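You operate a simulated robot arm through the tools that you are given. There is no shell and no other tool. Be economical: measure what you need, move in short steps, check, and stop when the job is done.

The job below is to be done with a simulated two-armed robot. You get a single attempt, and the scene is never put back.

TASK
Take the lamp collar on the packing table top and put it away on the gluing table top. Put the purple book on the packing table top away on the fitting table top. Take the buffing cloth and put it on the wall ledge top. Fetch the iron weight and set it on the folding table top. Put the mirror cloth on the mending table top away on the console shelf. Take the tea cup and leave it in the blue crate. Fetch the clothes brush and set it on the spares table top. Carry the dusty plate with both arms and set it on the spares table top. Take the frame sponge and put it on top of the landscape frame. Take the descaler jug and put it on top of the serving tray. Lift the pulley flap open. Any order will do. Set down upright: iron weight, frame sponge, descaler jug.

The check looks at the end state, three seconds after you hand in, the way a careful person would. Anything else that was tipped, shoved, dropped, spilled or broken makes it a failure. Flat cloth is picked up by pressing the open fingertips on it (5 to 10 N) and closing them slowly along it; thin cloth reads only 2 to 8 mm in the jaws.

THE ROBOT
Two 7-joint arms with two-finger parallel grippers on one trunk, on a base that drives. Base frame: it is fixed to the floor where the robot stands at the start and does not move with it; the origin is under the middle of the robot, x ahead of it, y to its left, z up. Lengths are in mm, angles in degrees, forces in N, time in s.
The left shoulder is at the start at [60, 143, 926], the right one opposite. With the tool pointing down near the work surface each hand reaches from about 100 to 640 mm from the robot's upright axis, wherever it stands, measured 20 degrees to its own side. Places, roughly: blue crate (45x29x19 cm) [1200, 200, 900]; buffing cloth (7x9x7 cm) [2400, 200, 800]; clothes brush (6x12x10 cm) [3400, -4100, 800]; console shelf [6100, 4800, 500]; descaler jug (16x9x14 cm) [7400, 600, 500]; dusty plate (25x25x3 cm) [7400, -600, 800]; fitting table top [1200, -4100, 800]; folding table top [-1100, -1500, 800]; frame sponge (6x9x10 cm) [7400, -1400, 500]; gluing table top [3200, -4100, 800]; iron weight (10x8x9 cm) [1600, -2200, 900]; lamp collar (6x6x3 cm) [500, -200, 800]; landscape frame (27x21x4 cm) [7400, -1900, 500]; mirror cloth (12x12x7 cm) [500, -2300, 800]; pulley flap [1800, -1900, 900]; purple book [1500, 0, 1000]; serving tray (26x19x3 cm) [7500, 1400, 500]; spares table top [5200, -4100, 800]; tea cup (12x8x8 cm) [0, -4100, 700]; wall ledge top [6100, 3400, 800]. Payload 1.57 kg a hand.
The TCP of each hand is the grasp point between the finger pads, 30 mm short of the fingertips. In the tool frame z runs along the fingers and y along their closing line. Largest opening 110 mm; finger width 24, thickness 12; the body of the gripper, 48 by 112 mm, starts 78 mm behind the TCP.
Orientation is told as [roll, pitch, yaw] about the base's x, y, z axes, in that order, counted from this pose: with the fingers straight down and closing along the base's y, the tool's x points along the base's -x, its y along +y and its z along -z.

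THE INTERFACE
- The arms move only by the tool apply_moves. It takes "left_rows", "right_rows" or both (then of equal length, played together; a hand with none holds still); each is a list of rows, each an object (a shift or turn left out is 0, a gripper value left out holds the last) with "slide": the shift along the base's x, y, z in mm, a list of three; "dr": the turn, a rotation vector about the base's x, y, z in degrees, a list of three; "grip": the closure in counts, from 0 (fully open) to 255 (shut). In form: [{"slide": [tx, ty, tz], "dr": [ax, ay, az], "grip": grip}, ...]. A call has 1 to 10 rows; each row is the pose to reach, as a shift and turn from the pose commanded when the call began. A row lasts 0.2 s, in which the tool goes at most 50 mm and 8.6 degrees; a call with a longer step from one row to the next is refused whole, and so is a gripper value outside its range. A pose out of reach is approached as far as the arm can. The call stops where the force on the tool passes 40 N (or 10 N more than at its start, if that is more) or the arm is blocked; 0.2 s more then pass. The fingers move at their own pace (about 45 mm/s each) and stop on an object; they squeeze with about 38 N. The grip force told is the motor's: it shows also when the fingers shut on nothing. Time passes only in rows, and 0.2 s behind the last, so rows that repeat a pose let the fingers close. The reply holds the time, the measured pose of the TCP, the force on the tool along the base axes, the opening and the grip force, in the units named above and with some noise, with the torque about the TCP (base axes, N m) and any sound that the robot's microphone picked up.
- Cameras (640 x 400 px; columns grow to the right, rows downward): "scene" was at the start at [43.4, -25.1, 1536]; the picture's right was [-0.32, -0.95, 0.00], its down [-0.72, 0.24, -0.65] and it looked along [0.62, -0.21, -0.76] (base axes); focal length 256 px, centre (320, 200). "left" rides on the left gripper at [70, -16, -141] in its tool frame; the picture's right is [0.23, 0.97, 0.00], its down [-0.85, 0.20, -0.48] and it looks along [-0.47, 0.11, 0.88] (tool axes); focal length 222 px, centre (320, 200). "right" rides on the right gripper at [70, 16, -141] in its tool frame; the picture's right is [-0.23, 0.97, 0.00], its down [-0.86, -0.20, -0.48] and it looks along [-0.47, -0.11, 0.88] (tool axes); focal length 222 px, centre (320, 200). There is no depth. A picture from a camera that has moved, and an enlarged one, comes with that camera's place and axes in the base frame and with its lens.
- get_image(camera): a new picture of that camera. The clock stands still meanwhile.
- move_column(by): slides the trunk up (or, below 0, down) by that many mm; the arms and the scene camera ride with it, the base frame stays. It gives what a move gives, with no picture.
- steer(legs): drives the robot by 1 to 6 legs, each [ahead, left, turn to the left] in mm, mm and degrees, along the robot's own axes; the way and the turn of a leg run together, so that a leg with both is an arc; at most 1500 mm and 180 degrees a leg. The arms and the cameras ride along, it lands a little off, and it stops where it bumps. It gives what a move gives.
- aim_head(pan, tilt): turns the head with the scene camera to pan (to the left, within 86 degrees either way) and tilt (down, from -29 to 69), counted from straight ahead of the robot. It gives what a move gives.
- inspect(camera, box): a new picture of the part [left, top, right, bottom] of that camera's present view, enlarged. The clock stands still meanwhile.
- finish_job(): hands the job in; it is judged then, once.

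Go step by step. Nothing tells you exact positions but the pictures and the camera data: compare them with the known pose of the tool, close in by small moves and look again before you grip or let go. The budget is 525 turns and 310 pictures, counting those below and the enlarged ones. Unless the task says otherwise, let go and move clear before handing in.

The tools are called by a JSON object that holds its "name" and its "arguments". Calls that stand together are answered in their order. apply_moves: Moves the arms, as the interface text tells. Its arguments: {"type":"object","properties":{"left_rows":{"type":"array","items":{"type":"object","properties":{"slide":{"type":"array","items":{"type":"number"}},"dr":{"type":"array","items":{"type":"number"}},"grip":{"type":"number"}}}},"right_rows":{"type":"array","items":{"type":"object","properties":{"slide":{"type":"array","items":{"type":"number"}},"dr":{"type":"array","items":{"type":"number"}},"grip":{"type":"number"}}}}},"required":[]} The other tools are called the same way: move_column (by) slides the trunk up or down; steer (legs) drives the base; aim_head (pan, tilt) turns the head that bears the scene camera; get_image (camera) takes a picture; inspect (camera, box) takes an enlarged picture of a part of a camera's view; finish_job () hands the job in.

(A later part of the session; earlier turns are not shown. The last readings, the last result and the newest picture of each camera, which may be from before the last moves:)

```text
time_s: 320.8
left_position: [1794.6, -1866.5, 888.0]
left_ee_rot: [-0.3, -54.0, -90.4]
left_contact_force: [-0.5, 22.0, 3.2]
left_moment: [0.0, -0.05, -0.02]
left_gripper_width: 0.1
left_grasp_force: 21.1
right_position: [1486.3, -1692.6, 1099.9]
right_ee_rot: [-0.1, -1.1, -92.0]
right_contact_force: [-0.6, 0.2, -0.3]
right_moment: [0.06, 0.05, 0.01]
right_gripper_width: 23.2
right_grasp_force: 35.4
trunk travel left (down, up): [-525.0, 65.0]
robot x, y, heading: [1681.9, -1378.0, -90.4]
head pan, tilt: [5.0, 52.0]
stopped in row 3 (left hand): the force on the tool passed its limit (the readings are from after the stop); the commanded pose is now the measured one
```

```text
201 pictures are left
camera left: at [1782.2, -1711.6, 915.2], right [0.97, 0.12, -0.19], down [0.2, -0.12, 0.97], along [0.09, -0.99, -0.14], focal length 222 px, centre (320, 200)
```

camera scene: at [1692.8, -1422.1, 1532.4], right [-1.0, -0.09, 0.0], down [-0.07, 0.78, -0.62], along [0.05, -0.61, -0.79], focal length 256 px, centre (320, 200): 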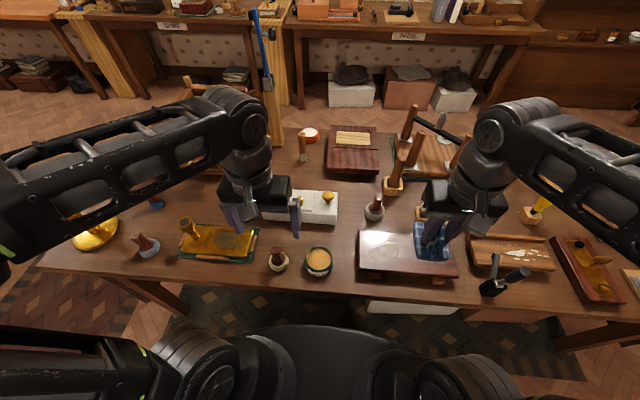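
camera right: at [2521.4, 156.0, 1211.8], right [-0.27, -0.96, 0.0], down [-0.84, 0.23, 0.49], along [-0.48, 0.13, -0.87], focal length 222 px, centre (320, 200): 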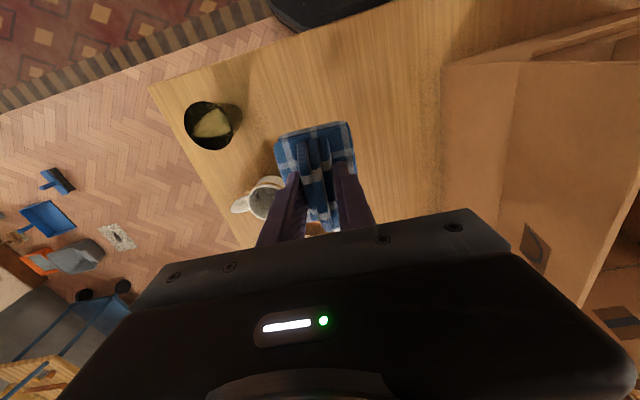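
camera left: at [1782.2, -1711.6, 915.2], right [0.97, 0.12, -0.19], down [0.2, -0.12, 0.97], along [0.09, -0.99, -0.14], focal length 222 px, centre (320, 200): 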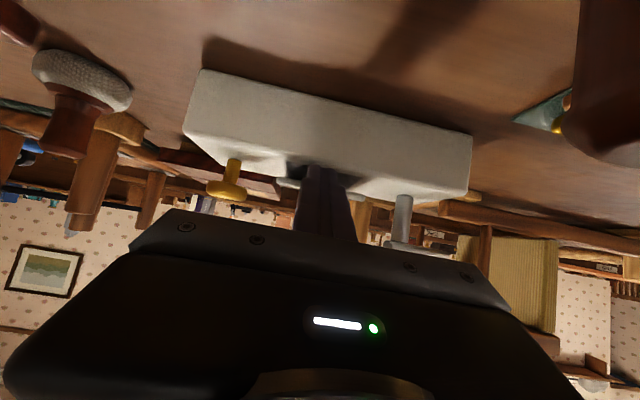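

{"name": "apply_moves", "arguments": {"left_rows": [{"slide": [0, 6, 2]}, {"slide": [2, 6, 8]}, {"slide": [2, -3, 8]}, {"slide": [2, -12, 8]}, {"slide": [2, -20, 8]}, {"slide": [2, -28, 8]}]}}

{"name": "get_image", "arguments": {"camera": "left"}}

```text
time_s: 321.7
left_position: [1795.4, -1867.8, 895.6]
left_ee_rot: [-0.5, -54.0, -90.7]
left_contact_force: [1.3, 24.1, 7.0]
left_moment: [-0.04, 0.08, 0.02]
left_gripper_width: 0.0
left_grasp_force: 21.4
left hand out of reach, approached as far as the arm can: row 1, 2
right_position: [1486.7, -1692.1, 1102.0]
right_ee_rot: [-0.1, -1.1, -91.9]
right_contact_force: [1.1, -0.5, 0.5]
right_moment: [0.03, 0.04, -0.01]
right_gripper_width: 23.0
right_grasp_force: 35.1
trunk travel left (down, up): [-525.0, 65.0]
robot x, y, heading: [1685.7, -1376.2, -89.8]
head pan, tilt: [5.0, 52.0]
stopped in row 4 (left hand): the force on the tool passed its limit (the readings are from after the stop); the commanded pose is now the measured one
```

```text
200 pictures are left
camera left: at [1783.2, -1713.6, 923.3], right [0.98, 0.12, -0.19], down [0.2, -0.12, 0.97], along [0.09, -0.99, -0.14], focal length 222 px, centre (320, 200)
```

left: 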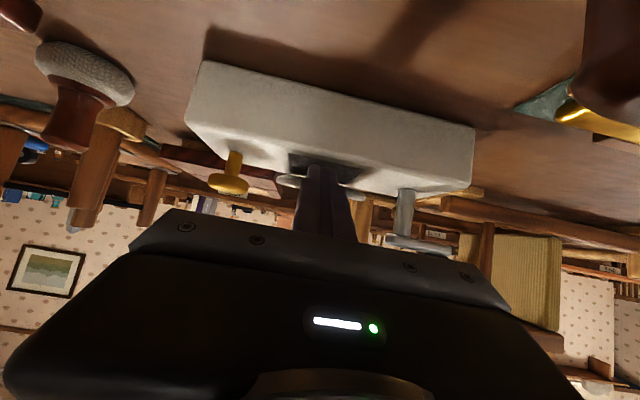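

{"name": "inspect", "arguments": {"camera": "left", "box": [240, 120, 400, 240]}}

```text
3.33 times, centred on (320, 180) of left
camera zoom: at [1783.2, -1713.6, 923.3], right [0.98, 0.12, -0.19], down [0.2, -0.12, 0.97], along [0.09, -0.99, -0.14], focal length 740 px, centre (320, 267)
```

zoom: 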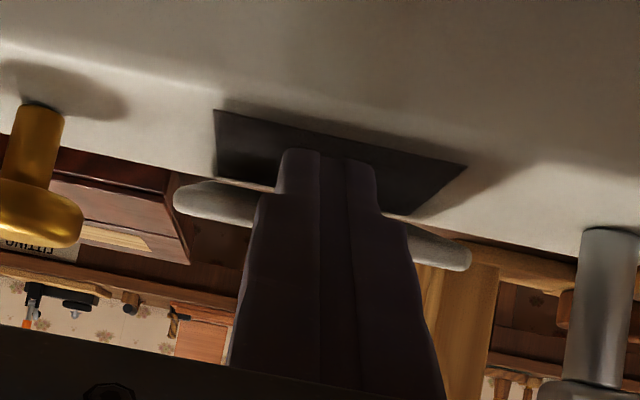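

The lip gap is too small for pushing (flap ≈16°). Since the flap holds itself, I'll re-grip the knob and raise it in further slow steps.

{"name": "apply_moves", "arguments": {"left_rows": [{"slide": [0, 5, 15]}, {"slide": [0, 5, 50], "dr": [8, 0, 0]}, {"slide": [0, 0, 85], "dr": [16, 0, 0], "grip": 130}, {"slide": [2, -10, 110], "dr": [24, 0, 0], "grip": 130}, {"slide": [2, -25, 105], "dr": [24, 0, 0], "grip": 130}, {"slide": [2, -25, 105], "dr": [24, 0, 0], "grip": 130}]}}

{"name": "get_image", "arguments": {"camera": "left"}}

```text
time_s: 323.1
left_position: [1798.0, -1897.6, 1003.1]
left_ee_rot: [-0.8, -30.3, -90.5]
left_contact_force: [-0.1, -1.0, 0.6]
left_moment: [0.01, 0.01, -0.01]
left_gripper_width: 53.8
left_grasp_force: 0.2
left hand out of reach, approached as far as the arm can: row 1
right_position: [1485.9, -1695.1, 1102.1]
right_ee_rot: [0.0, -1.0, -92.1]
right_contact_force: [0.0, 0.4, -0.6]
right_moment: [0.01, -0.03, 0.0]
right_gripper_width: 23.0
right_grasp_force: 35.8
trunk travel left (down, up): [-525.0, 65.0]
robot x, y, heading: [1682.0, -1375.9, -90.1]
head pan, tilt: [5.0, 52.0]
```

```text
198 pictures are left
camera left: at [1785.3, -1767.0, 1090.3], right [0.97, 0.18, -0.13], down [0.2, -0.5, 0.84], along [0.09, -0.85, -0.53], focal length 222 px, centre (320, 200)
```

left: 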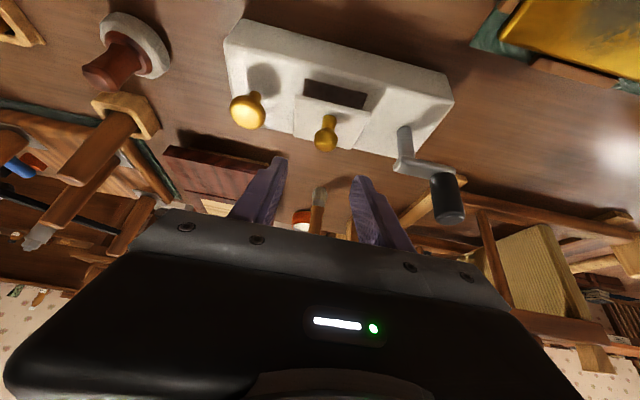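

{"name": "apply_moves", "arguments": {"left_rows": [{"slide": [0, 9, -20]}, {"slide": [0, -8, -50]}, {"slide": [0, -23, -75]}, {"slide": [0, -31, -89]}, {"slide": [0, -31, -89], "grip": 170}, {"slide": [0, -31, -89], "grip": 200}, {"slide": [0, -31, -89], "grip": 230}, {"slide": [0, -31, -89], "grip": 255}, {"slide": [0, -31, -89], "grip": 255}, {"slide": [0, -31, -89], "grip": 255}]}}

{"name": "get_image", "arguments": {"camera": "left"}}

```text
time_s: 325.3
left_position: [1798.9, -1929.1, 912.9]
left_ee_rot: [-0.9, -30.2, -90.2]
left_contact_force: [7.7, -0.2, -0.4]
left_moment: [-0.05, -0.03, -0.02]
left_gripper_width: 24.9
left_grasp_force: 36.6
right_position: [1486.5, -1693.6, 1102.2]
right_ee_rot: [0.0, -0.9, -91.9]
right_contact_force: [-0.4, 0.1, -0.4]
right_moment: [0.01, 0.03, -0.02]
right_gripper_width: 22.9
right_grasp_force: 35.6
trunk travel left (down, up): [-525.0, 65.0]
robot x, y, heading: [1686.2, -1372.4, -90.2]
head pan, tilt: [5.0, 52.0]
```

```text
197 pictures are left
camera left: at [1785.9, -1798.4, 1000.6], right [0.97, 0.18, -0.13], down [0.2, -0.5, 0.84], along [0.09, -0.85, -0.53], focal length 222 px, centre (320, 200)
```

left: 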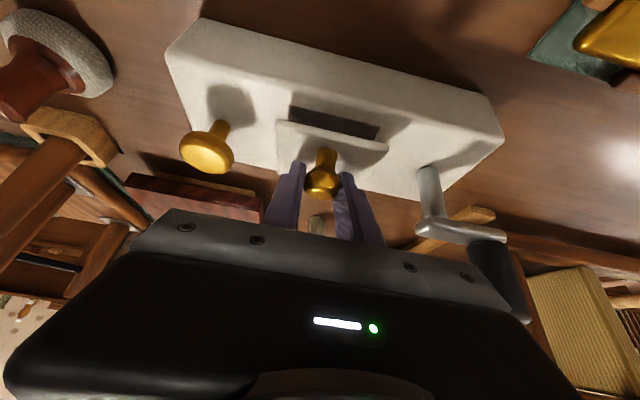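

{"name": "apply_moves", "arguments": {"left_rows": [{"slide": [-1, -2.4, 2.6]}, {"slide": [-2, -4.8, 5.2]}, {"slide": [-2, -7.3, 7.6]}, {"slide": [-2, -9.9, 9.9]}, {"slide": [-2, -12.6, 12]}, {"slide": [-2, -15.4, 14.1]}]}}

{"name": "get_image", "arguments": {"camera": "left"}}

```text
time_s: 326.7
left_position: [1799.0, -1944.8, 925.2]
left_ee_rot: [-0.6, -30.2, -90.2]
left_contact_force: [17.9, 6.3, -10.0]
left_moment: [0.74, 0.01, -0.04]
left_gripper_width: 25.3
left_grasp_force: 36.5
right_position: [1487.1, -1694.7, 1101.3]
right_ee_rot: [-0.1, -1.0, -92.0]
right_contact_force: [0.4, 0.0, -0.9]
right_moment: [0.03, 0.02, 0.03]
right_gripper_width: 23.0
right_grasp_force: 35.2
trunk travel left (down, up): [-525.0, 65.0]
robot x, y, heading: [1686.3, -1373.7, -90.1]
head pan, tilt: [5.0, 52.0]
```

```text
196 pictures are left
camera left: at [1785.7, -1813.5, 1014.6], right [0.97, 0.19, -0.12], down [0.2, -0.5, 0.84], along [0.09, -0.84, -0.53], focal length 222 px, centre (320, 200)
```

left: 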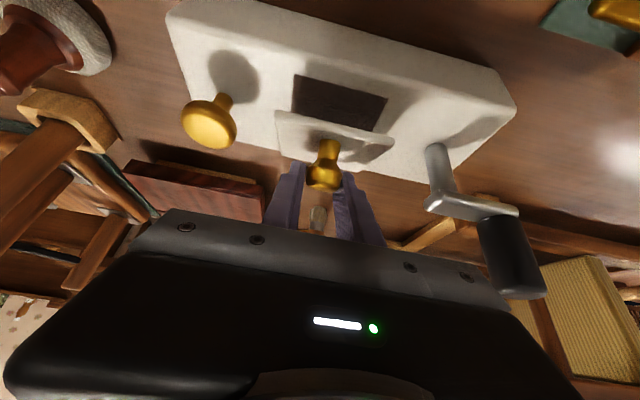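

The ball is creeping to the fingertips: the knob's arc is lower than I assumed. I open slightly, go deeper, re-close, and follow the corrected arc.

{"name": "apply_moves", "arguments": {"left_rows": [{"slide": [3, 0, 0], "grip": 160}, {"slide": [4, 0, 0], "grip": 160}, {"slide": [4, 7, -12], "grip": 160}, {"slide": [4, 7, -12], "grip": 255}, {"slide": [4, 7, -12], "grip": 255}, {"slide": [4, 7, -12], "grip": 255}, {"slide": [4, 7, -12], "grip": 255}]}}

{"name": "get_image", "arguments": {"camera": "left"}}

```text
time_s: 328.3
left_position: [1798.7, -1937.5, 914.4]
left_ee_rot: [-0.7, -30.3, -90.4]
left_contact_force: [-2.6, -1.5, 2.9]
left_moment: [-0.2, -0.02, -0.01]
left_gripper_width: 24.7
left_grasp_force: 36.5
right_position: [1485.2, -1694.0, 1100.6]
right_ee_rot: [0.0, -0.9, -92.0]
right_contact_force: [-0.7, 0.3, -1.0]
right_moment: [0.02, 0.0, 0.01]
right_gripper_width: 23.0
right_grasp_force: 35.5
trunk travel left (down, up): [-525.0, 65.0]
robot x, y, heading: [1686.1, -1374.8, -90.4]
head pan, tilt: [5.0, 52.0]
```

```text
195 pictures are left
camera left: at [1786.3, -1806.5, 1003.2], right [0.98, 0.18, -0.13], down [0.2, -0.5, 0.84], along [0.09, -0.85, -0.53], focal length 222 px, centre (320, 200)
```

left: 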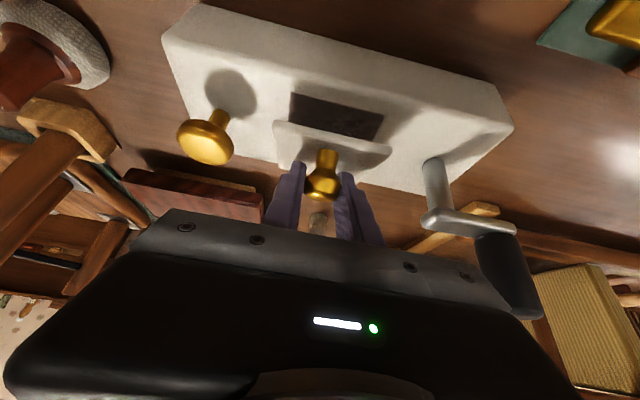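

{"name": "apply_moves", "arguments": {"left_rows": [{"slide": [0, -2.5, 2.2]}, {"slide": [0, -4.9, 4.3]}, {"slide": [0, -7.5, 6.3]}, {"slide": [0, -10.2, 8.2]}, {"slide": [0, -13, 10]}, {"slide": [0, -15.8, 11.6]}]}}

{"name": "get_image", "arguments": {"camera": "left"}}

```text
time_s: 329.7
left_position: [1798.2, -1952.6, 925.3]
left_ee_rot: [-0.7, -30.1, -90.3]
left_contact_force: [-8.5, 9.1, -10.7]
left_moment: [0.83, -0.05, 0.03]
left_gripper_width: 24.8
left_grasp_force: 36.4
right_position: [1486.1, -1694.2, 1099.8]
right_ee_rot: [0.1, -1.0, -92.0]
right_contact_force: [1.3, 0.0, -0.5]
right_moment: [0.01, -0.02, 0.06]
right_gripper_width: 23.0
right_grasp_force: 35.8
trunk travel left (down, up): [-525.0, 65.0]
robot x, y, heading: [1685.4, -1377.8, -90.0]
head pan, tilt: [5.0, 52.0]
```

```text
194 pictures are left
camera left: at [1786.0, -1821.6, 1014.2], right [0.98, 0.18, -0.12], down [0.2, -0.5, 0.84], along [0.09, -0.84, -0.53], focal length 222 px, centre (320, 200)
```

left: 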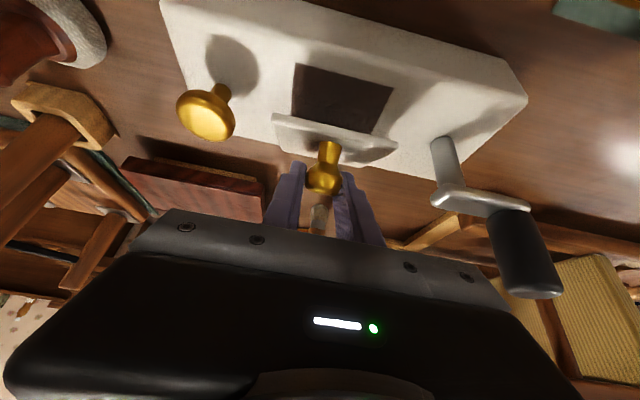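

{"name": "apply_moves", "arguments": {"left_rows": [{"slide": [0, -3, 1]}, {"slide": [0, -6, 2]}, {"slide": [0, -9, 3]}, {"slide": [0, -12, 4]}, {"slide": [0, -15, 5]}, {"slide": [0, -18.5, 5.5]}]}}

{"name": "get_image", "arguments": {"camera": "left"}}

```text
time_s: 331.1
left_position: [1798.7, -1969.7, 932.8]
left_ee_rot: [-0.9, -30.3, -90.3]
left_contact_force: [-7.4, 14.1, 2.5]
left_moment: [0.91, -0.04, 0.05]
left_gripper_width: 25.1
left_grasp_force: 36.8
right_position: [1484.1, -1692.1, 1100.3]
right_ee_rot: [0.1, -1.0, -91.9]
right_contact_force: [-0.1, 0.3, -0.2]
right_moment: [-0.02, -0.02, 0.01]
right_gripper_width: 23.5
right_grasp_force: 35.8
trunk travel left (down, up): [-525.0, 65.0]
robot x, y, heading: [1688.1, -1375.0, -90.2]
head pan, tilt: [5.0, 52.0]
```

```text
193 pictures are left
camera left: at [1786.1, -1840.0, 1020.7], right [0.98, 0.18, -0.13], down [0.2, -0.5, 0.84], along [0.09, -0.85, -0.52], focal length 222 px, centre (320, 200)
```

left: 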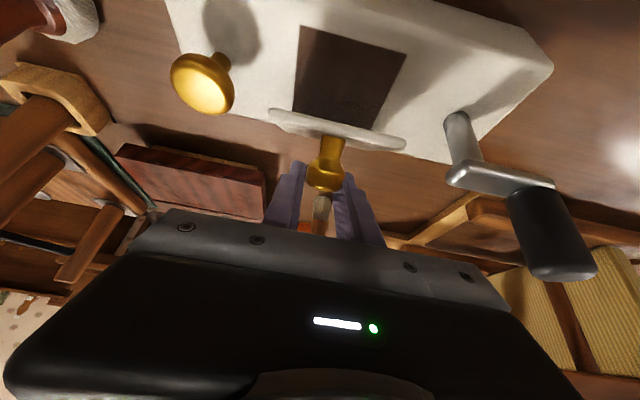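

{"name": "apply_moves", "arguments": {"left_rows": [{"slide": [0, -3.3, 1]}, {"slide": [0, -6.5, 1.5]}, {"slide": [0, -9.7, 2]}, {"slide": [0, -13, 2.5]}, {"slide": [0, -16.3, 2.8]}, {"slide": [0, -19.6, 3]}, {"slide": [0, -23, 3]}, {"slide": [0, -26.3, 3]}]}}

{"name": "get_image", "arguments": {"camera": "left"}}

```text
time_s: 332.9
left_position: [1804.2, -2001.6, 936.4]
left_ee_rot: [-0.7, -30.4, -90.1]
left_contact_force: [-0.6, 0.3, -0.5]
left_moment: [0.0, 0.01, 0.03]
left_gripper_width: 0.0
left_grasp_force: 21.5
right_position: [1486.1, -1694.3, 1101.3]
right_ee_rot: [0.0, -0.9, -92.0]
right_contact_force: [0.2, 0.2, 0.2]
right_moment: [0.04, -0.01, -0.02]
right_gripper_width: 23.1
right_grasp_force: 35.5
trunk travel left (down, up): [-525.0, 65.0]
robot x, y, heading: [1686.4, -1375.2, -90.0]
head pan, tilt: [5.0, 52.0]
```

```text
192 pictures are left
camera left: at [1790.4, -1869.5, 1023.6], right [0.97, 0.19, -0.13], down [0.2, -0.5, 0.84], along [0.1, -0.85, -0.52], focal length 222 px, centre (320, 200)
```

left: 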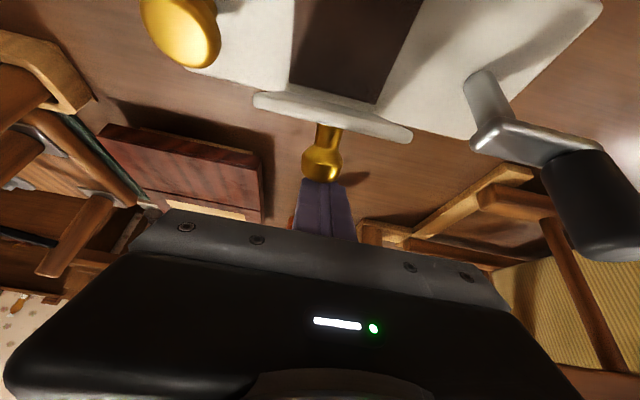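

It slipped again but the flap stands at ~50° by itself. Now there is room: I move the closed fingers to the robot side of the flap's lip and push it over.

{"name": "apply_moves", "arguments": {"left_rows": [{"slide": [-3, 10, 40], "grip": 255}, {"slide": [-5, 30, 80]}, {"slide": [-5, 75, 85]}, {"slide": [-5, 110, 60]}, {"slide": [-5, 118, 25]}, {"slide": [-5, 118, -8]}, {"slide": [-5, 118, -8]}]}}

{"name": "get_image", "arguments": {"camera": "left"}}

```text
time_s: 334.5
left_position: [1793.8, -1880.0, 928.3]
left_ee_rot: [-0.8, -30.2, -90.4]
left_contact_force: [-0.5, 0.0, 0.0]
left_moment: [0.01, 0.0, 0.03]
left_gripper_width: 0.2
left_grasp_force: 20.9
right_position: [1485.5, -1693.9, 1100.7]
right_ee_rot: [0.0, -0.9, -91.9]
right_contact_force: [0.3, 0.9, -0.7]
right_moment: [0.0, 0.01, 0.01]
right_gripper_width: 23.2
right_grasp_force: 35.9
trunk travel left (down, up): [-525.0, 65.0]
robot x, y, heading: [1686.0, -1376.0, -90.2]
head pan, tilt: [5.0, 52.0]
```

```text
191 pictures are left
camera left: at [1782.2, -1749.0, 1015.6], right [0.97, 0.18, -0.13], down [0.2, -0.5, 0.84], along [0.09, -0.85, -0.53], focal length 222 px, centre (320, 200)
```

left: 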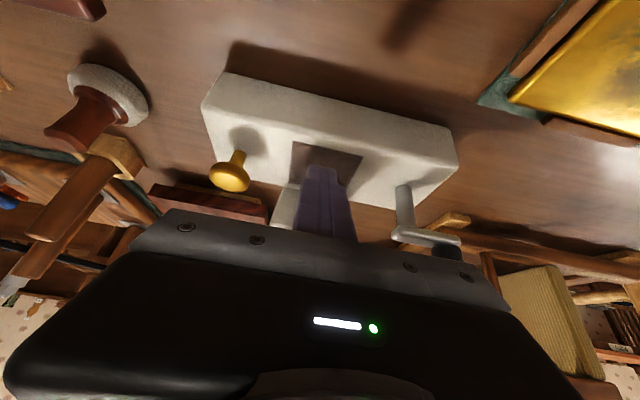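

{"name": "apply_moves", "arguments": {"left_rows": [{"slide": [3, -15, 0]}, {"slide": [5, -30, 0]}, {"slide": [5, -42, 2]}, {"slide": [5, -54, 5]}, {"slide": [5, -64, 8]}, {"slide": [5, -74, 10]}, {"slide": [5, -84, 10]}, {"slide": [5, -94, 10]}]}}

{"name": "get_image", "arguments": {"camera": "left"}}

```text
time_s: 336.3
left_position: [1798.7, -1969.0, 937.5]
left_ee_rot: [-0.7, -30.0, -90.2]
left_contact_force: [1.7, 29.6, 8.7]
left_moment: [0.38, 0.2, 0.08]
left_gripper_width: 0.1
left_grasp_force: 21.2
right_position: [1486.1, -1692.3, 1102.0]
right_ee_rot: [0.1, -1.2, -91.9]
right_contact_force: [0.5, 0.4, -0.7]
right_moment: [0.02, 0.02, 0.02]
right_gripper_width: 23.1
right_grasp_force: 35.5
trunk travel left (down, up): [-525.0, 65.0]
robot x, y, heading: [1690.7, -1377.8, -90.1]
head pan, tilt: [5.0, 52.0]
```

```text
190 pictures are left
camera left: at [1787.5, -1838.5, 1025.3], right [0.97, 0.19, -0.12], down [0.2, -0.5, 0.84], along [0.09, -0.84, -0.53], focal length 222 px, centre (320, 200)
```

left: 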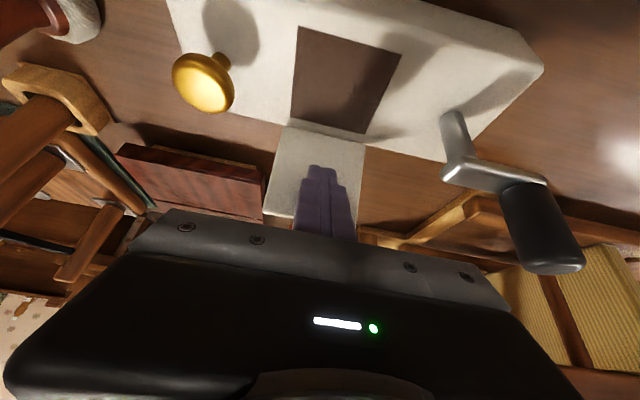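

The flap is about upright and now resists (probably at its stop). I back off and look.

{"name": "apply_moves", "arguments": {"left_rows": [{"slide": [0, 10, 0]}, {"slide": [0, 40, 15]}, {"slide": [0, 75, 40]}, {"slide": [0, 105, 75]}, {"slide": [0, 125, 110]}, {"slide": [30, 150, 140]}]}}

{"name": "get_image", "arguments": {"camera": "left"}}

{"name": "inspect", "arguments": {"camera": "scene", "box": [245, 140, 385, 245]}}

```text
time_s: 337.7
left_position: [1829.9, -1821.4, 1077.2]
left_ee_rot: [-0.8, -30.1, -90.4]
left_contact_force: [-0.1, 0.8, 0.4]
left_moment: [-0.03, -0.01, -0.02]
left_gripper_width: 0.0
left_grasp_force: 21.3
right_position: [1486.7, -1694.2, 1102.1]
right_ee_rot: [0.0, -1.2, -92.0]
right_contact_force: [0.5, 0.4, -0.6]
right_moment: [-0.01, 0.03, -0.01]
right_gripper_width: 23.2
right_grasp_force: 35.1
trunk travel left (down, up): [-525.0, 65.0]
robot x, y, heading: [1687.5, -1376.4, -90.2]
head pan, tilt: [5.0, 52.0]
```

```text
189 pictures are left
camera left: at [1818.0, -1691.1, 1165.6], right [0.97, 0.18, -0.13], down [0.2, -0.5, 0.84], along [0.09, -0.85, -0.53], focal length 222 px, centre (320, 200)
```

left: 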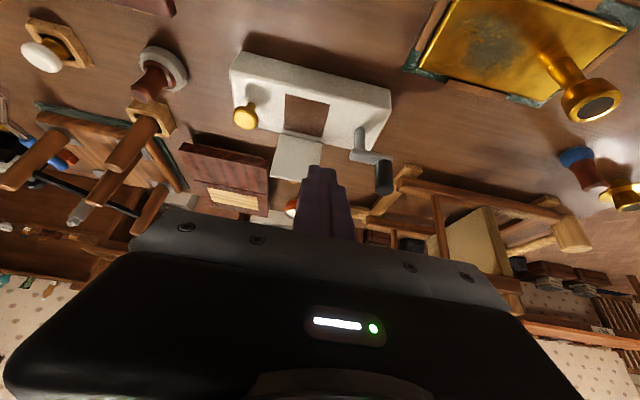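

```text
3.81 times, centred on (315, 192) of scene
camera zoom: at [1693.7, -1419.2, 1532.4], right [-1.0, -0.09, 0.0], down [-0.07, 0.78, -0.62], along [0.05, -0.61, -0.79], focal length 974 px, centre (339, 229)
```

zoom: 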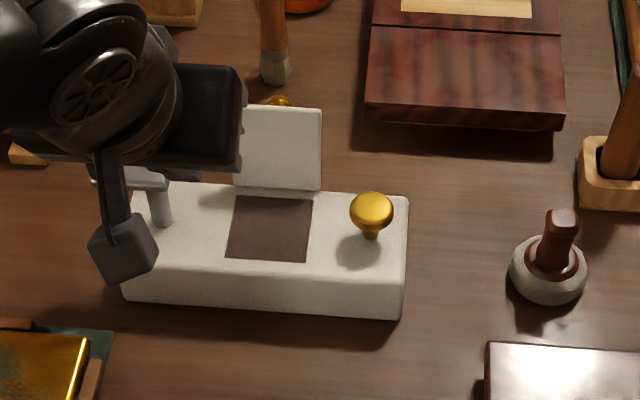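

The flap stands open at ~100°. I'll give one gentle push high on the lip to make sure it is at its stop.

{"name": "apply_moves", "arguments": {"left_rows": [{"slide": [-15, -30, -35]}, {"slide": [-31, -70, -60]}, {"slide": [-31, -105, -90]}, {"slide": [-31, -125, -113]}, {"slide": [-31, -140, -113]}, {"slide": [-31, -148, -113]}, {"slide": [-31, -154, -113]}, {"slide": [-31, -158, -113]}]}}

{"name": "get_image", "arguments": {"camera": "left"}}

```text
time_s: 339.5
left_position: [1797.7, -1974.8, 963.1]
left_ee_rot: [-0.7, -30.0, -90.5]
left_contact_force: [1.0, 30.6, 3.1]
left_moment: [0.54, 0.14, 0.02]
left_gripper_width: 0.0
left_grasp_force: 21.5
right_position: [1486.1, -1691.4, 1102.2]
right_ee_rot: [0.1, -1.2, -92.1]
right_contact_force: [0.4, -0.9, -0.3]
right_moment: [0.01, -0.01, 0.04]
right_gripper_width: 23.0
right_grasp_force: 35.9
trunk travel left (down, up): [-525.0, 65.0]
robot x, y, heading: [1687.8, -1375.1, -90.1]
head pan, tilt: [5.0, 52.0]
```

```text
187 pictures are left
camera left: at [1785.6, -1846.1, 1052.2], right [0.97, 0.18, -0.12], down [0.2, -0.5, 0.84], along [0.09, -0.84, -0.53], focal length 222 px, centre (320, 200)
```

left: 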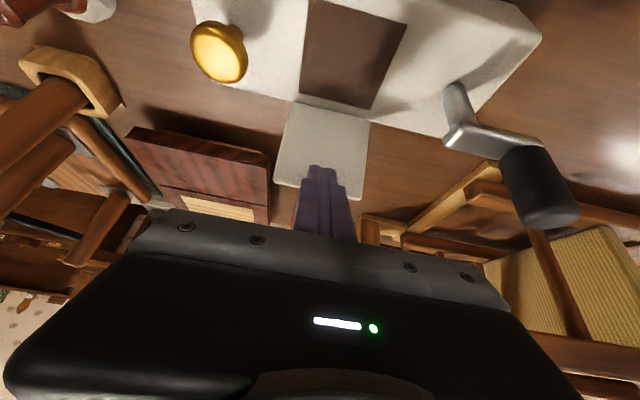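

At its stop. I retract the left hand, straighten it, and drive around the west end to the mirror cloth.

{"name": "apply_moves", "arguments": {"left_rows": [{"slide": [0, 25, 10]}, {"slide": [0, 60, 40]}, {"slide": [0, 95, 75]}, {"slide": [5, 130, 105], "dr": [8, 0, 0]}, {"slide": [10, 165, 125], "dr": [16, 0, 0], "grip": 60}, {"slide": [15, 205, 135], "dr": [24, 0, 0], "grip": 0}, {"slide": [20, 245, 137], "dr": [30, 0, 0]}, {"slide": [25, 280, 137], "dr": [30, 0, 0]}]}}

{"name": "steer", "arguments": {"legs": [[-350, 0, 0], [0, -1500, 0], [0, -540, 0], [1300, 0, 0], [750, 0, 0]]}}

```text
time_s: 341.3
left_position: [1824.6, -1699.9, 1099.9]
left_ee_rot: [-1.0, -0.1, -90.3]
left_contact_force: [-0.6, -0.1, 0.6]
left_moment: [0.03, 0.03, 0.0]
left_gripper_width: 83.7
left_grasp_force: 0.0
right_position: [1486.2, -1694.1, 1102.1]
right_ee_rot: [0.0, -1.1, -92.0]
right_contact_force: [-0.4, 0.6, -0.8]
right_moment: [0.0, 0.04, 0.0]
right_gripper_width: 23.1
right_grasp_force: 35.3
trunk travel left (down, up): [-525.0, 65.0]
robot x, y, heading: [1687.4, -1376.0, -89.9]
head pan, tilt: [5.0, 52.0]
```

```text
time_s: 363.2
left_position: [-230.1, -3419.0, 1099.2]
left_ee_rot: [-1.1, -0.2, -91.0]
left_contact_force: [0.2, 0.3, 0.7]
left_moment: [0.02, -0.03, 0.01]
left_gripper_width: 109.7
left_grasp_force: 0.0
right_position: [-570.1, -3409.3, 1101.0]
right_ee_rot: [0.0, -1.0, -92.6]
right_contact_force: [0.4, 0.6, -0.2]
right_moment: [0.0, -0.02, 0.02]
right_gripper_width: 22.9
right_grasp_force: 36.0
trunk travel left (down, up): [-525.0, 65.0]
robot x, y, heading: [-365.8, -3092.9, -90.6]
head pan, tilt: [5.0, 52.0]
```

{"name": "steer", "arguments": {"legs": [[0, 0, 180], [0, -1030, 0], [250, 0, 0]]}}

{"name": "aim_head", "arguments": {"pan": 5, "tilt": 45}}

{"name": "get_image", "arguments": {"camera": "scene"}}

```text
time_s: 377.3
left_position: [531.1, -2521.7, 1099.1]
left_ee_rot: [-1.0, -0.2, 89.4]
left_contact_force: [1.4, 0.1, 0.1]
left_moment: [0.0, 0.01, -0.01]
left_gripper_width: 110.0
left_grasp_force: 0.0
right_position: [868.7, -2531.6, 1101.1]
right_ee_rot: [0.0, -0.9, 87.7]
right_contact_force: [0.3, 0.0, -0.6]
right_moment: [-0.04, 0.0, -0.02]
right_gripper_width: 23.1
right_grasp_force: 34.7
trunk travel left (down, up): [-525.0, 65.0]
robot x, y, heading: [668.2, -2847.7, 89.7]
head pan, tilt: [5.0, 52.0]
```

```text
time_s: 378.0
left_position: [530.4, -2522.8, 1099.4]
left_ee_rot: [-1.1, -0.2, 89.3]
left_contact_force: [0.1, -0.3, 0.4]
left_moment: [-0.03, -0.02, 0.0]
left_gripper_width: 110.0
left_grasp_force: 0.1
right_position: [868.7, -2531.9, 1101.9]
right_ee_rot: [-0.1, -1.1, 87.6]
right_contact_force: [1.0, 0.5, 0.0]
right_moment: [0.04, -0.03, 0.03]
right_gripper_width: 23.0
right_grasp_force: 35.8
trunk travel left (down, up): [-525.0, 65.0]
robot x, y, heading: [669.5, -2848.3, 89.9]
head pan, tilt: [5.0, 45.0]
```

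```text
186 pictures are left
camera scene: at [659.8, -2799.3, 1541.9], right [1.0, 0.08, 0.0], down [0.06, -0.71, -0.71], along [-0.06, 0.7, -0.71], focal length 256 px, centre (320, 200)
```

scene: 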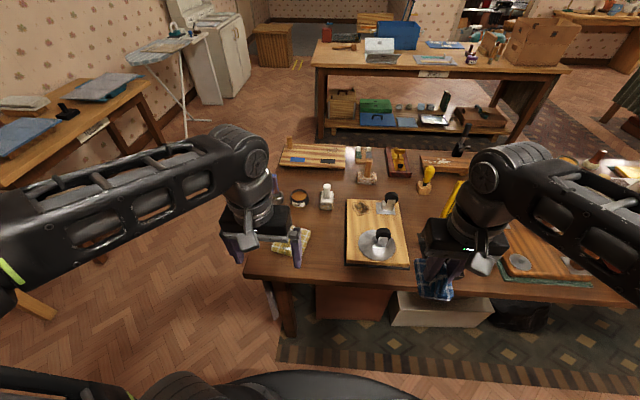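

{"name": "steer", "arguments": {"legs": [[110, 0, 0]]}}

{"name": "get_image", "arguments": {"camera": "left"}}

{"name": "inspect", "arguments": {"camera": "scene", "box": [230, 200, 370, 310]}}

```text
time_s: 379.1
left_position: [531.3, -2412.7, 1099.4]
left_ee_rot: [-1.0, -0.1, 89.5]
left_contact_force: [0.3, 0.3, -0.1]
left_moment: [-0.01, 0.01, 0.0]
left_gripper_width: 109.8
left_grasp_force: 0.1
right_position: [868.4, -2422.1, 1100.7]
right_ee_rot: [0.1, -1.0, 87.8]
right_contact_force: [0.5, -0.7, -0.3]
right_moment: [-0.05, 0.01, -0.01]
right_gripper_width: 23.2
right_grasp_force: 35.5
trunk travel left (down, up): [-525.0, 65.0]
robot x, y, heading: [666.0, -2740.9, 89.6]
head pan, tilt: [5.0, 45.0]
```

```text
185 pictures are left
camera left: at [545.6, -2483.5, 1241.4], right [-0.98, -0.22, -0.02], down [-0.2, 0.86, 0.48], along [-0.09, 0.47, -0.88], focal length 222 px, centre (320, 200)
```

left: 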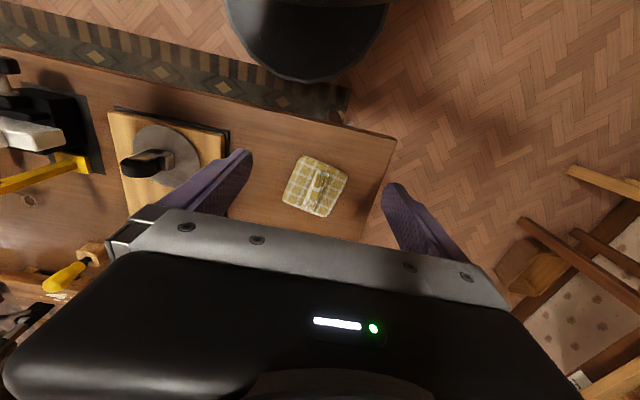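

```text
3.64 times, centred on (300, 255) of scene
camera zoom: at [660.4, -2687.8, 1541.9], right [1.0, 0.08, 0.0], down [0.06, -0.71, -0.71], along [-0.06, 0.7, -0.71], focal length 930 px, centre (393, 0)
```

zoom: 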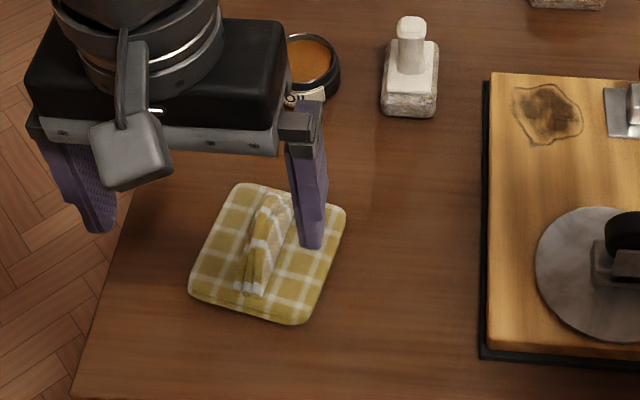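

The mirror cloth is the yellow checked pad with a ridge along y at (516, -2300). I bring the left hand above it.

{"name": "apply_moves", "arguments": {"left_rows": [{"slide": [-4, 35, -10]}, {"slide": [-8, 70, -25]}, {"slide": [-12, 100, -55]}, {"slide": [-15, 113, -95]}, {"slide": [-15, 113, -135]}, {"slide": [-15, 113, -160], "grip": 60}, {"slide": [-15, 113, -160], "grip": 60}]}}

{"name": "get_image", "arguments": {"camera": "left"}}

```text
time_s: 380.8
left_position: [516.2, -2300.4, 939.5]
left_ee_rot: [-1.0, -0.2, 89.5]
left_contact_force: [0.4, -0.1, -0.7]
left_moment: [-0.02, 0.02, 0.0]
left_gripper_width: 84.3
left_grasp_force: 0.0
right_position: [869.3, -2422.5, 1101.7]
right_ee_rot: [0.0, -1.0, 87.8]
right_contact_force: [-0.7, 0.0, -0.8]
right_moment: [0.02, -0.03, 0.01]
right_gripper_width: 23.1
right_grasp_force: 35.1
trunk travel left (down, up): [-525.0, 65.0]
robot x, y, heading: [665.0, -2741.8, 89.7]
head pan, tilt: [5.0, 45.0]
```

```text
183 pictures are left
camera left: at [530.1, -2371.6, 1082.2], right [-0.98, -0.22, -0.02], down [-0.2, 0.86, 0.48], along [-0.09, 0.47, -0.88], focal length 222 px, centre (320, 200)
```

left: 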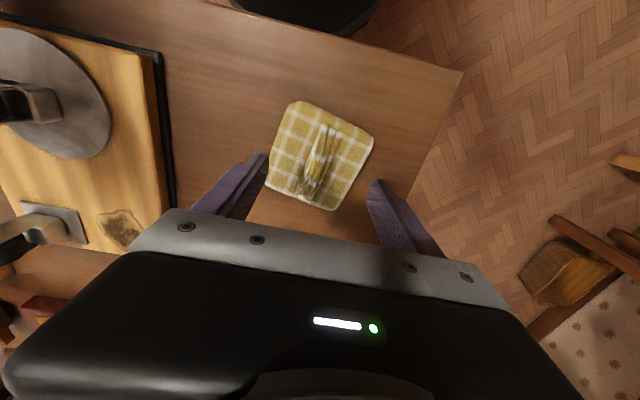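

{"name": "apply_moves", "arguments": {"left_rows": [{"slide": [3, 4, -30]}, {"slide": [3, 4, -60]}, {"slide": [3, 4, -80]}, {"slide": [3, 4, -84], "grip": 100}, {"slide": [3, 4, -84], "grip": 140}, {"slide": [3, 4, -84], "grip": 180}, {"slide": [3, 4, -84], "grip": 220}, {"slide": [3, 4, -84], "grip": 255}, {"slide": [3, 4, -84], "grip": 255}, {"slide": [3, 4, -84], "grip": 255}]}}

{"name": "get_image", "arguments": {"camera": "left"}}

```text
time_s: 382.9
left_position: [519.3, -2295.4, 855.4]
left_ee_rot: [-1.0, -0.3, 89.4]
left_contact_force: [-1.5, 2.7, 5.4]
left_moment: [0.0, 0.42, -0.24]
left_gripper_width: 25.0
left_grasp_force: 36.5
right_position: [869.6, -2423.1, 1102.5]
right_ee_rot: [0.0, -1.0, 87.9]
right_contact_force: [-0.1, 1.2, -0.6]
right_moment: [0.02, -0.02, -0.01]
right_gripper_width: 22.9
right_grasp_force: 35.7
trunk travel left (down, up): [-525.0, 65.0]
robot x, y, heading: [665.5, -2739.3, 89.7]
head pan, tilt: [5.0, 45.0]
```

```text
182 pictures are left
camera left: at [533.7, -2367.4, 998.3], right [-0.98, -0.22, -0.02], down [-0.2, 0.85, 0.48], along [-0.09, 0.47, -0.88], focal length 222 px, centre (320, 200)
```

left: 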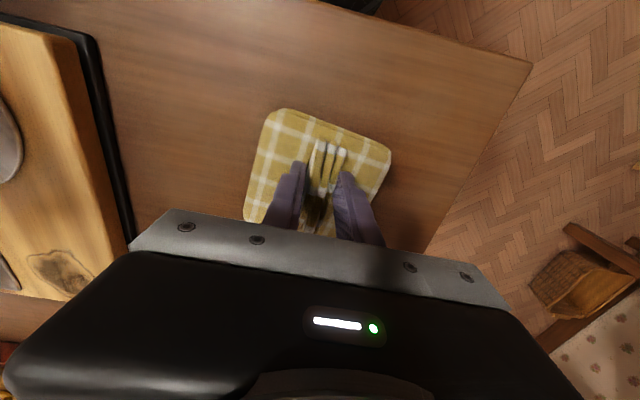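

Ridge gripped (25 mm). I lift and pull back.

{"name": "apply_moves", "arguments": {"left_rows": [{"slide": [0, 0, 10]}, {"slide": [0, 0, 40]}, {"slide": [0, 0, 80]}, {"slide": [0, 0, 120]}, {"slide": [0, 0, 165]}, {"slide": [5, -30, 200]}, {"slide": [10, -65, 220]}, {"slide": [12, -100, 240]}]}}

{"name": "get_image", "arguments": {"camera": "left"}}

```text
time_s: 384.8
left_position: [530.3, -2397.8, 1097.2]
left_ee_rot: [-0.9, -0.2, 89.4]
left_contact_force: [-0.3, 0.6, -0.4]
left_moment: [0.0, -0.02, 0.0]
left_gripper_width: 23.1
left_grasp_force: 35.5
right_position: [868.8, -2424.1, 1101.8]
right_ee_rot: [0.0, -1.1, 87.8]
right_contact_force: [-0.7, 0.3, -0.3]
right_moment: [0.02, -0.01, -0.02]
right_gripper_width: 23.1
right_grasp_force: 35.2
trunk travel left (down, up): [-525.0, 65.0]
robot x, y, heading: [667.0, -2741.7, 89.8]
head pan, tilt: [5.0, 45.0]
```

```text
181 pictures are left
camera left: at [545.6, -2468.3, 1238.6], right [-0.98, -0.22, -0.02], down [-0.2, 0.86, 0.48], along [-0.09, 0.47, -0.88], focal length 222 px, centre (320, 200)
```

left: 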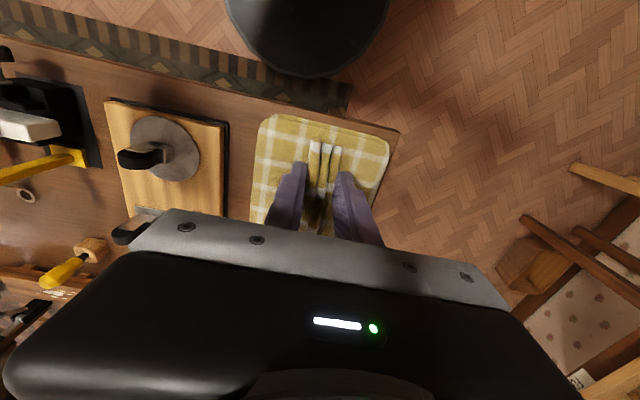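

Both cloths are held. I drive around the east end of the mending table and north.

{"name": "steer", "arguments": {"legs": [[-300, 0, 0], [0, -1500, 0], [0, -950, 0], [1500, 0, 0], [900, 0, 0]]}}

{"name": "aim_head", "arguments": {"pan": -25, "tilt": 20}}

{"name": "get_image", "arguments": {"camera": "scene"}}

```text
time_s: 409.8
left_position: [3021.2, -294.2, 1096.0]
left_ee_rot: [-1.1, -0.2, 88.6]
left_contact_force: [0.1, -0.3, -0.5]
left_moment: [0.0, -0.02, 0.0]
left_gripper_width: 23.1
left_grasp_force: 35.8
right_position: [3359.1, -326.5, 1100.7]
right_ee_rot: [0.1, -1.0, 86.8]
right_contact_force: [0.9, 0.4, -1.5]
right_moment: [-0.02, 0.0, 0.05]
right_gripper_width: 23.2
right_grasp_force: 35.3
trunk travel left (down, up): [-525.0, 65.0]
robot x, y, heading: [3150.8, -643.5, 88.9]
head pan, tilt: [5.0, 45.0]
```

```text
time_s: 410.8
left_position: [3021.7, -295.7, 1096.4]
left_ee_rot: [-1.0, -0.2, 88.6]
left_contact_force: [0.0, 0.1, -0.1]
left_moment: [-0.06, 0.01, -0.04]
left_gripper_width: 23.2
left_grasp_force: 35.9
right_position: [3359.9, -326.8, 1100.9]
right_ee_rot: [0.0, -1.0, 87.0]
right_contact_force: [-0.1, 0.5, -0.6]
right_moment: [0.01, -0.01, 0.01]
right_gripper_width: 23.2
right_grasp_force: 35.6
trunk travel left (down, up): [-525.0, 65.0]
robot x, y, heading: [3153.7, -642.9, 88.8]
head pan, tilt: [-25.0, 20.0]
```

```text
180 pictures are left
camera scene: at [3192.5, -588.2, 1580.5], right [0.9, -0.44, 0.0], down [-0.15, -0.31, -0.94], along [0.41, 0.84, -0.34], focal length 256 px, centre (320, 200)
```

scene: 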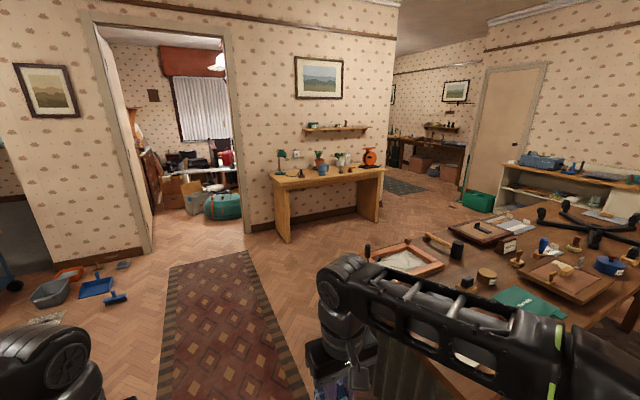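

The wall corner is near (6000, 2400); the ledge lies beyond it on the wall facing +x. I drive through the lane north of the benches.

{"name": "steer", "arguments": {"legs": [[1400, 0, 0], [530, 0, 0], [0, 0, -90], [1500, 0, 0], [1500, 0, 0], [600, 0, 0]]}}

{"name": "aim_head", "arguments": {"pan": 60, "tilt": 20}}

{"name": "get_image", "arguments": {"camera": "scene"}}

```text
time_s: 441.3
left_position: [7149.6, 1302.7, 1096.2]
left_ee_rot: [-1.0, -0.2, -3.4]
left_contact_force: [-0.2, 0.2, -0.4]
left_moment: [0.01, 0.03, -0.03]
left_gripper_width: 23.3
left_grasp_force: 35.1
right_position: [7105.2, 966.3, 1102.1]
right_ee_rot: [0.0, -1.0, -5.1]
right_contact_force: [0.2, -0.2, -0.9]
right_moment: [0.0, -0.02, 0.02]
right_gripper_width: 23.4
right_grasp_force: 35.5
trunk travel left (down, up): [-525.0, 65.0]
robot x, y, heading: [6793.4, 1184.0, -3.0]
head pan, tilt: [-25.0, 20.0]
```

```text
time_s: 442.9
left_position: [7148.9, 1302.0, 1095.8]
left_ee_rot: [-1.0, -0.1, -3.4]
left_contact_force: [0.2, -0.5, 0.5]
left_moment: [-0.02, 0.01, 0.01]
left_gripper_width: 23.1
left_grasp_force: 35.1
right_position: [7104.3, 967.6, 1101.3]
right_ee_rot: [0.1, -1.0, -5.1]
right_contact_force: [-0.2, 0.0, -1.0]
right_moment: [-0.04, 0.0, -0.01]
right_gripper_width: 23.2
right_grasp_force: 35.3
trunk travel left (down, up): [-525.0, 65.0]
robot x, y, heading: [6797.6, 1185.4, -3.4]
head pan, tilt: [60.0, 20.0]
```

```text
179 pictures are left
camera scene: at [6818.4, 1263.4, 1580.6], right [0.84, -0.55, 0.0], down [-0.19, -0.29, -0.94], along [0.51, 0.79, -0.34], focal length 256 px, centre (320, 200)
```

scene: 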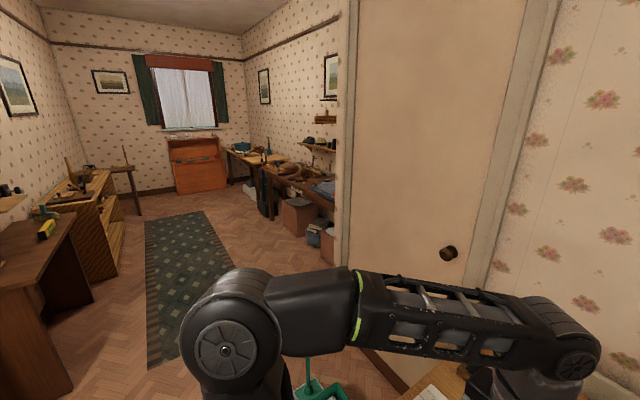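

{"name": "steer", "arguments": {"legs": [[0, 0, 93], [1400, 0, 0], [600, 0, 0]]}}

{"name": "aim_head", "arguments": {"pan": 55, "tilt": 25}}

{"name": "get_image", "arguments": {"camera": "scene"}}

```text
time_s: 456.8
left_position: [6691.0, 3524.7, 1095.0]
left_ee_rot: [-1.0, -0.2, 88.8]
left_contact_force: [0.9, -0.3, 0.0]
left_moment: [-0.01, -0.02, -0.01]
left_gripper_width: 23.5
left_grasp_force: 35.5
right_position: [7028.3, 3493.2, 1100.4]
right_ee_rot: [0.0, -1.0, 87.2]
right_contact_force: [0.5, 0.2, -0.5]
right_moment: [-0.02, -0.03, -0.01]
right_gripper_width: 22.9
right_grasp_force: 35.4
trunk travel left (down, up): [-525.0, 65.0]
robot x, y, heading: [6819.8, 3172.9, 89.1]
head pan, tilt: [60.0, 20.0]
```

```text
time_s: 457.4
left_position: [6689.7, 3522.8, 1095.1]
left_ee_rot: [-0.9, -0.3, 88.9]
left_contact_force: [0.9, 0.5, -0.6]
left_moment: [0.01, -0.01, -0.01]
left_gripper_width: 23.2
left_grasp_force: 35.1
right_position: [7028.8, 3492.2, 1101.9]
right_ee_rot: [-0.1, -0.9, 87.2]
right_contact_force: [0.5, -0.9, -0.3]
right_moment: [0.01, -0.03, 0.01]
right_gripper_width: 23.2
right_grasp_force: 35.6
trunk travel left (down, up): [-525.0, 65.0]
robot x, y, heading: [6818.7, 3175.8, 89.2]
head pan, tilt: [55.0, 25.0]
```

```text
178 pictures are left
camera scene: at [6747.3, 3200.9, 1572.6], right [0.59, 0.81, 0.0], down [0.34, -0.25, -0.91], along [-0.73, 0.53, -0.42], focal length 256 px, centre (320, 200)
```

scene: 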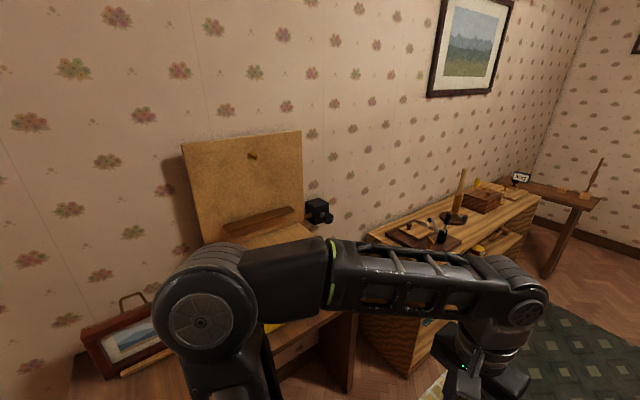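

{"name": "steer", "arguments": {"legs": [[0, 0, 90]]}}

{"name": "aim_head", "arguments": {"pan": 0, "tilt": 35}}

{"name": "get_image", "arguments": {"camera": "scene"}}

```text
time_s: 461.7
left_position: [6477.5, 3042.0, 1095.8]
left_ee_rot: [-1.0, -0.3, 179.3]
left_contact_force: [0.2, 0.7, -1.5]
left_moment: [0.0, -0.02, -0.02]
left_gripper_width: 23.1
left_grasp_force: 35.9
right_position: [6506.1, 3379.3, 1100.6]
right_ee_rot: [0.0, -1.1, 177.5]
right_contact_force: [-0.9, 0.9, -1.5]
right_moment: [-0.01, 0.0, -0.04]
right_gripper_width: 23.3
right_grasp_force: 35.6
trunk travel left (down, up): [-525.0, 65.0]
robot x, y, heading: [6822.7, 3178.3, 179.5]
head pan, tilt: [55.0, 25.0]
```

```text
time_s: 462.9
left_position: [6477.3, 3042.5, 1095.0]
left_ee_rot: [-1.0, -0.1, 179.2]
left_contact_force: [-0.1, 0.0, -0.2]
left_moment: [-0.02, -0.05, 0.02]
left_gripper_width: 23.3
left_grasp_force: 35.5
right_position: [6504.9, 3381.3, 1101.8]
right_ee_rot: [-0.1, -1.0, 177.6]
right_contact_force: [0.5, -0.2, -0.4]
right_moment: [0.01, -0.04, -0.01]
right_gripper_width: 23.2
right_grasp_force: 35.6
trunk travel left (down, up): [-525.0, 65.0]
robot x, y, heading: [6822.2, 3176.8, 179.6]
head pan, tilt: [0.0, 35.0]
```

```text
177 pictures are left
camera scene: at [6764.2, 3177.4, 1556.8], right [0.01, 1.0, 0.0], down [0.57, -0.01, -0.82], along [-0.82, 0.01, -0.57], focal length 256 px, centre (320, 200)
```

scene: 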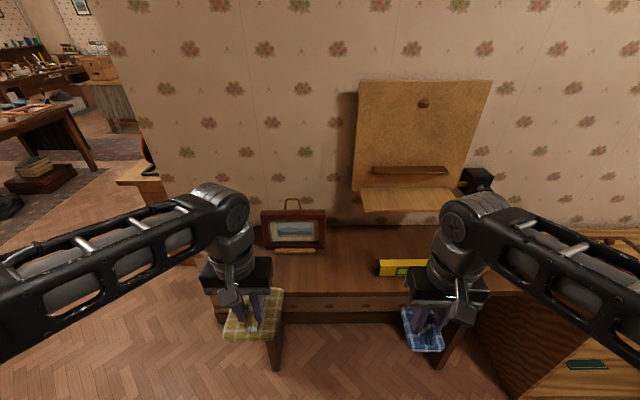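

{"name": "inspect", "arguments": {"camera": "scene", "box": [200, 160, 520, 380]}}

```text
1.82 times, centred on (360, 270) of scene
camera zoom: at [6764.2, 3177.4, 1556.8], right [0.01, 1.0, 0.0], down [0.57, -0.01, -0.82], along [-0.82, 0.01, -0.57], focal length 465 px, centre (247, 73)
```

zoom: 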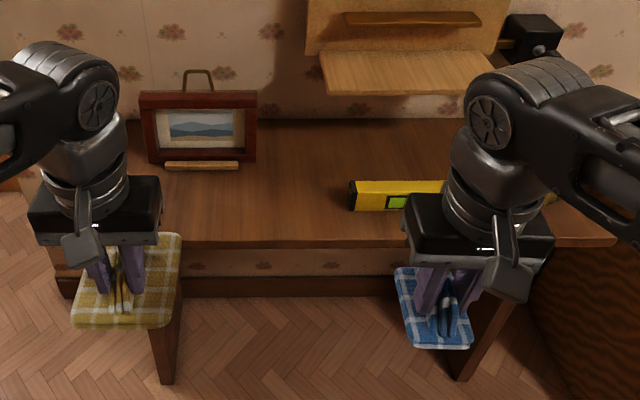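

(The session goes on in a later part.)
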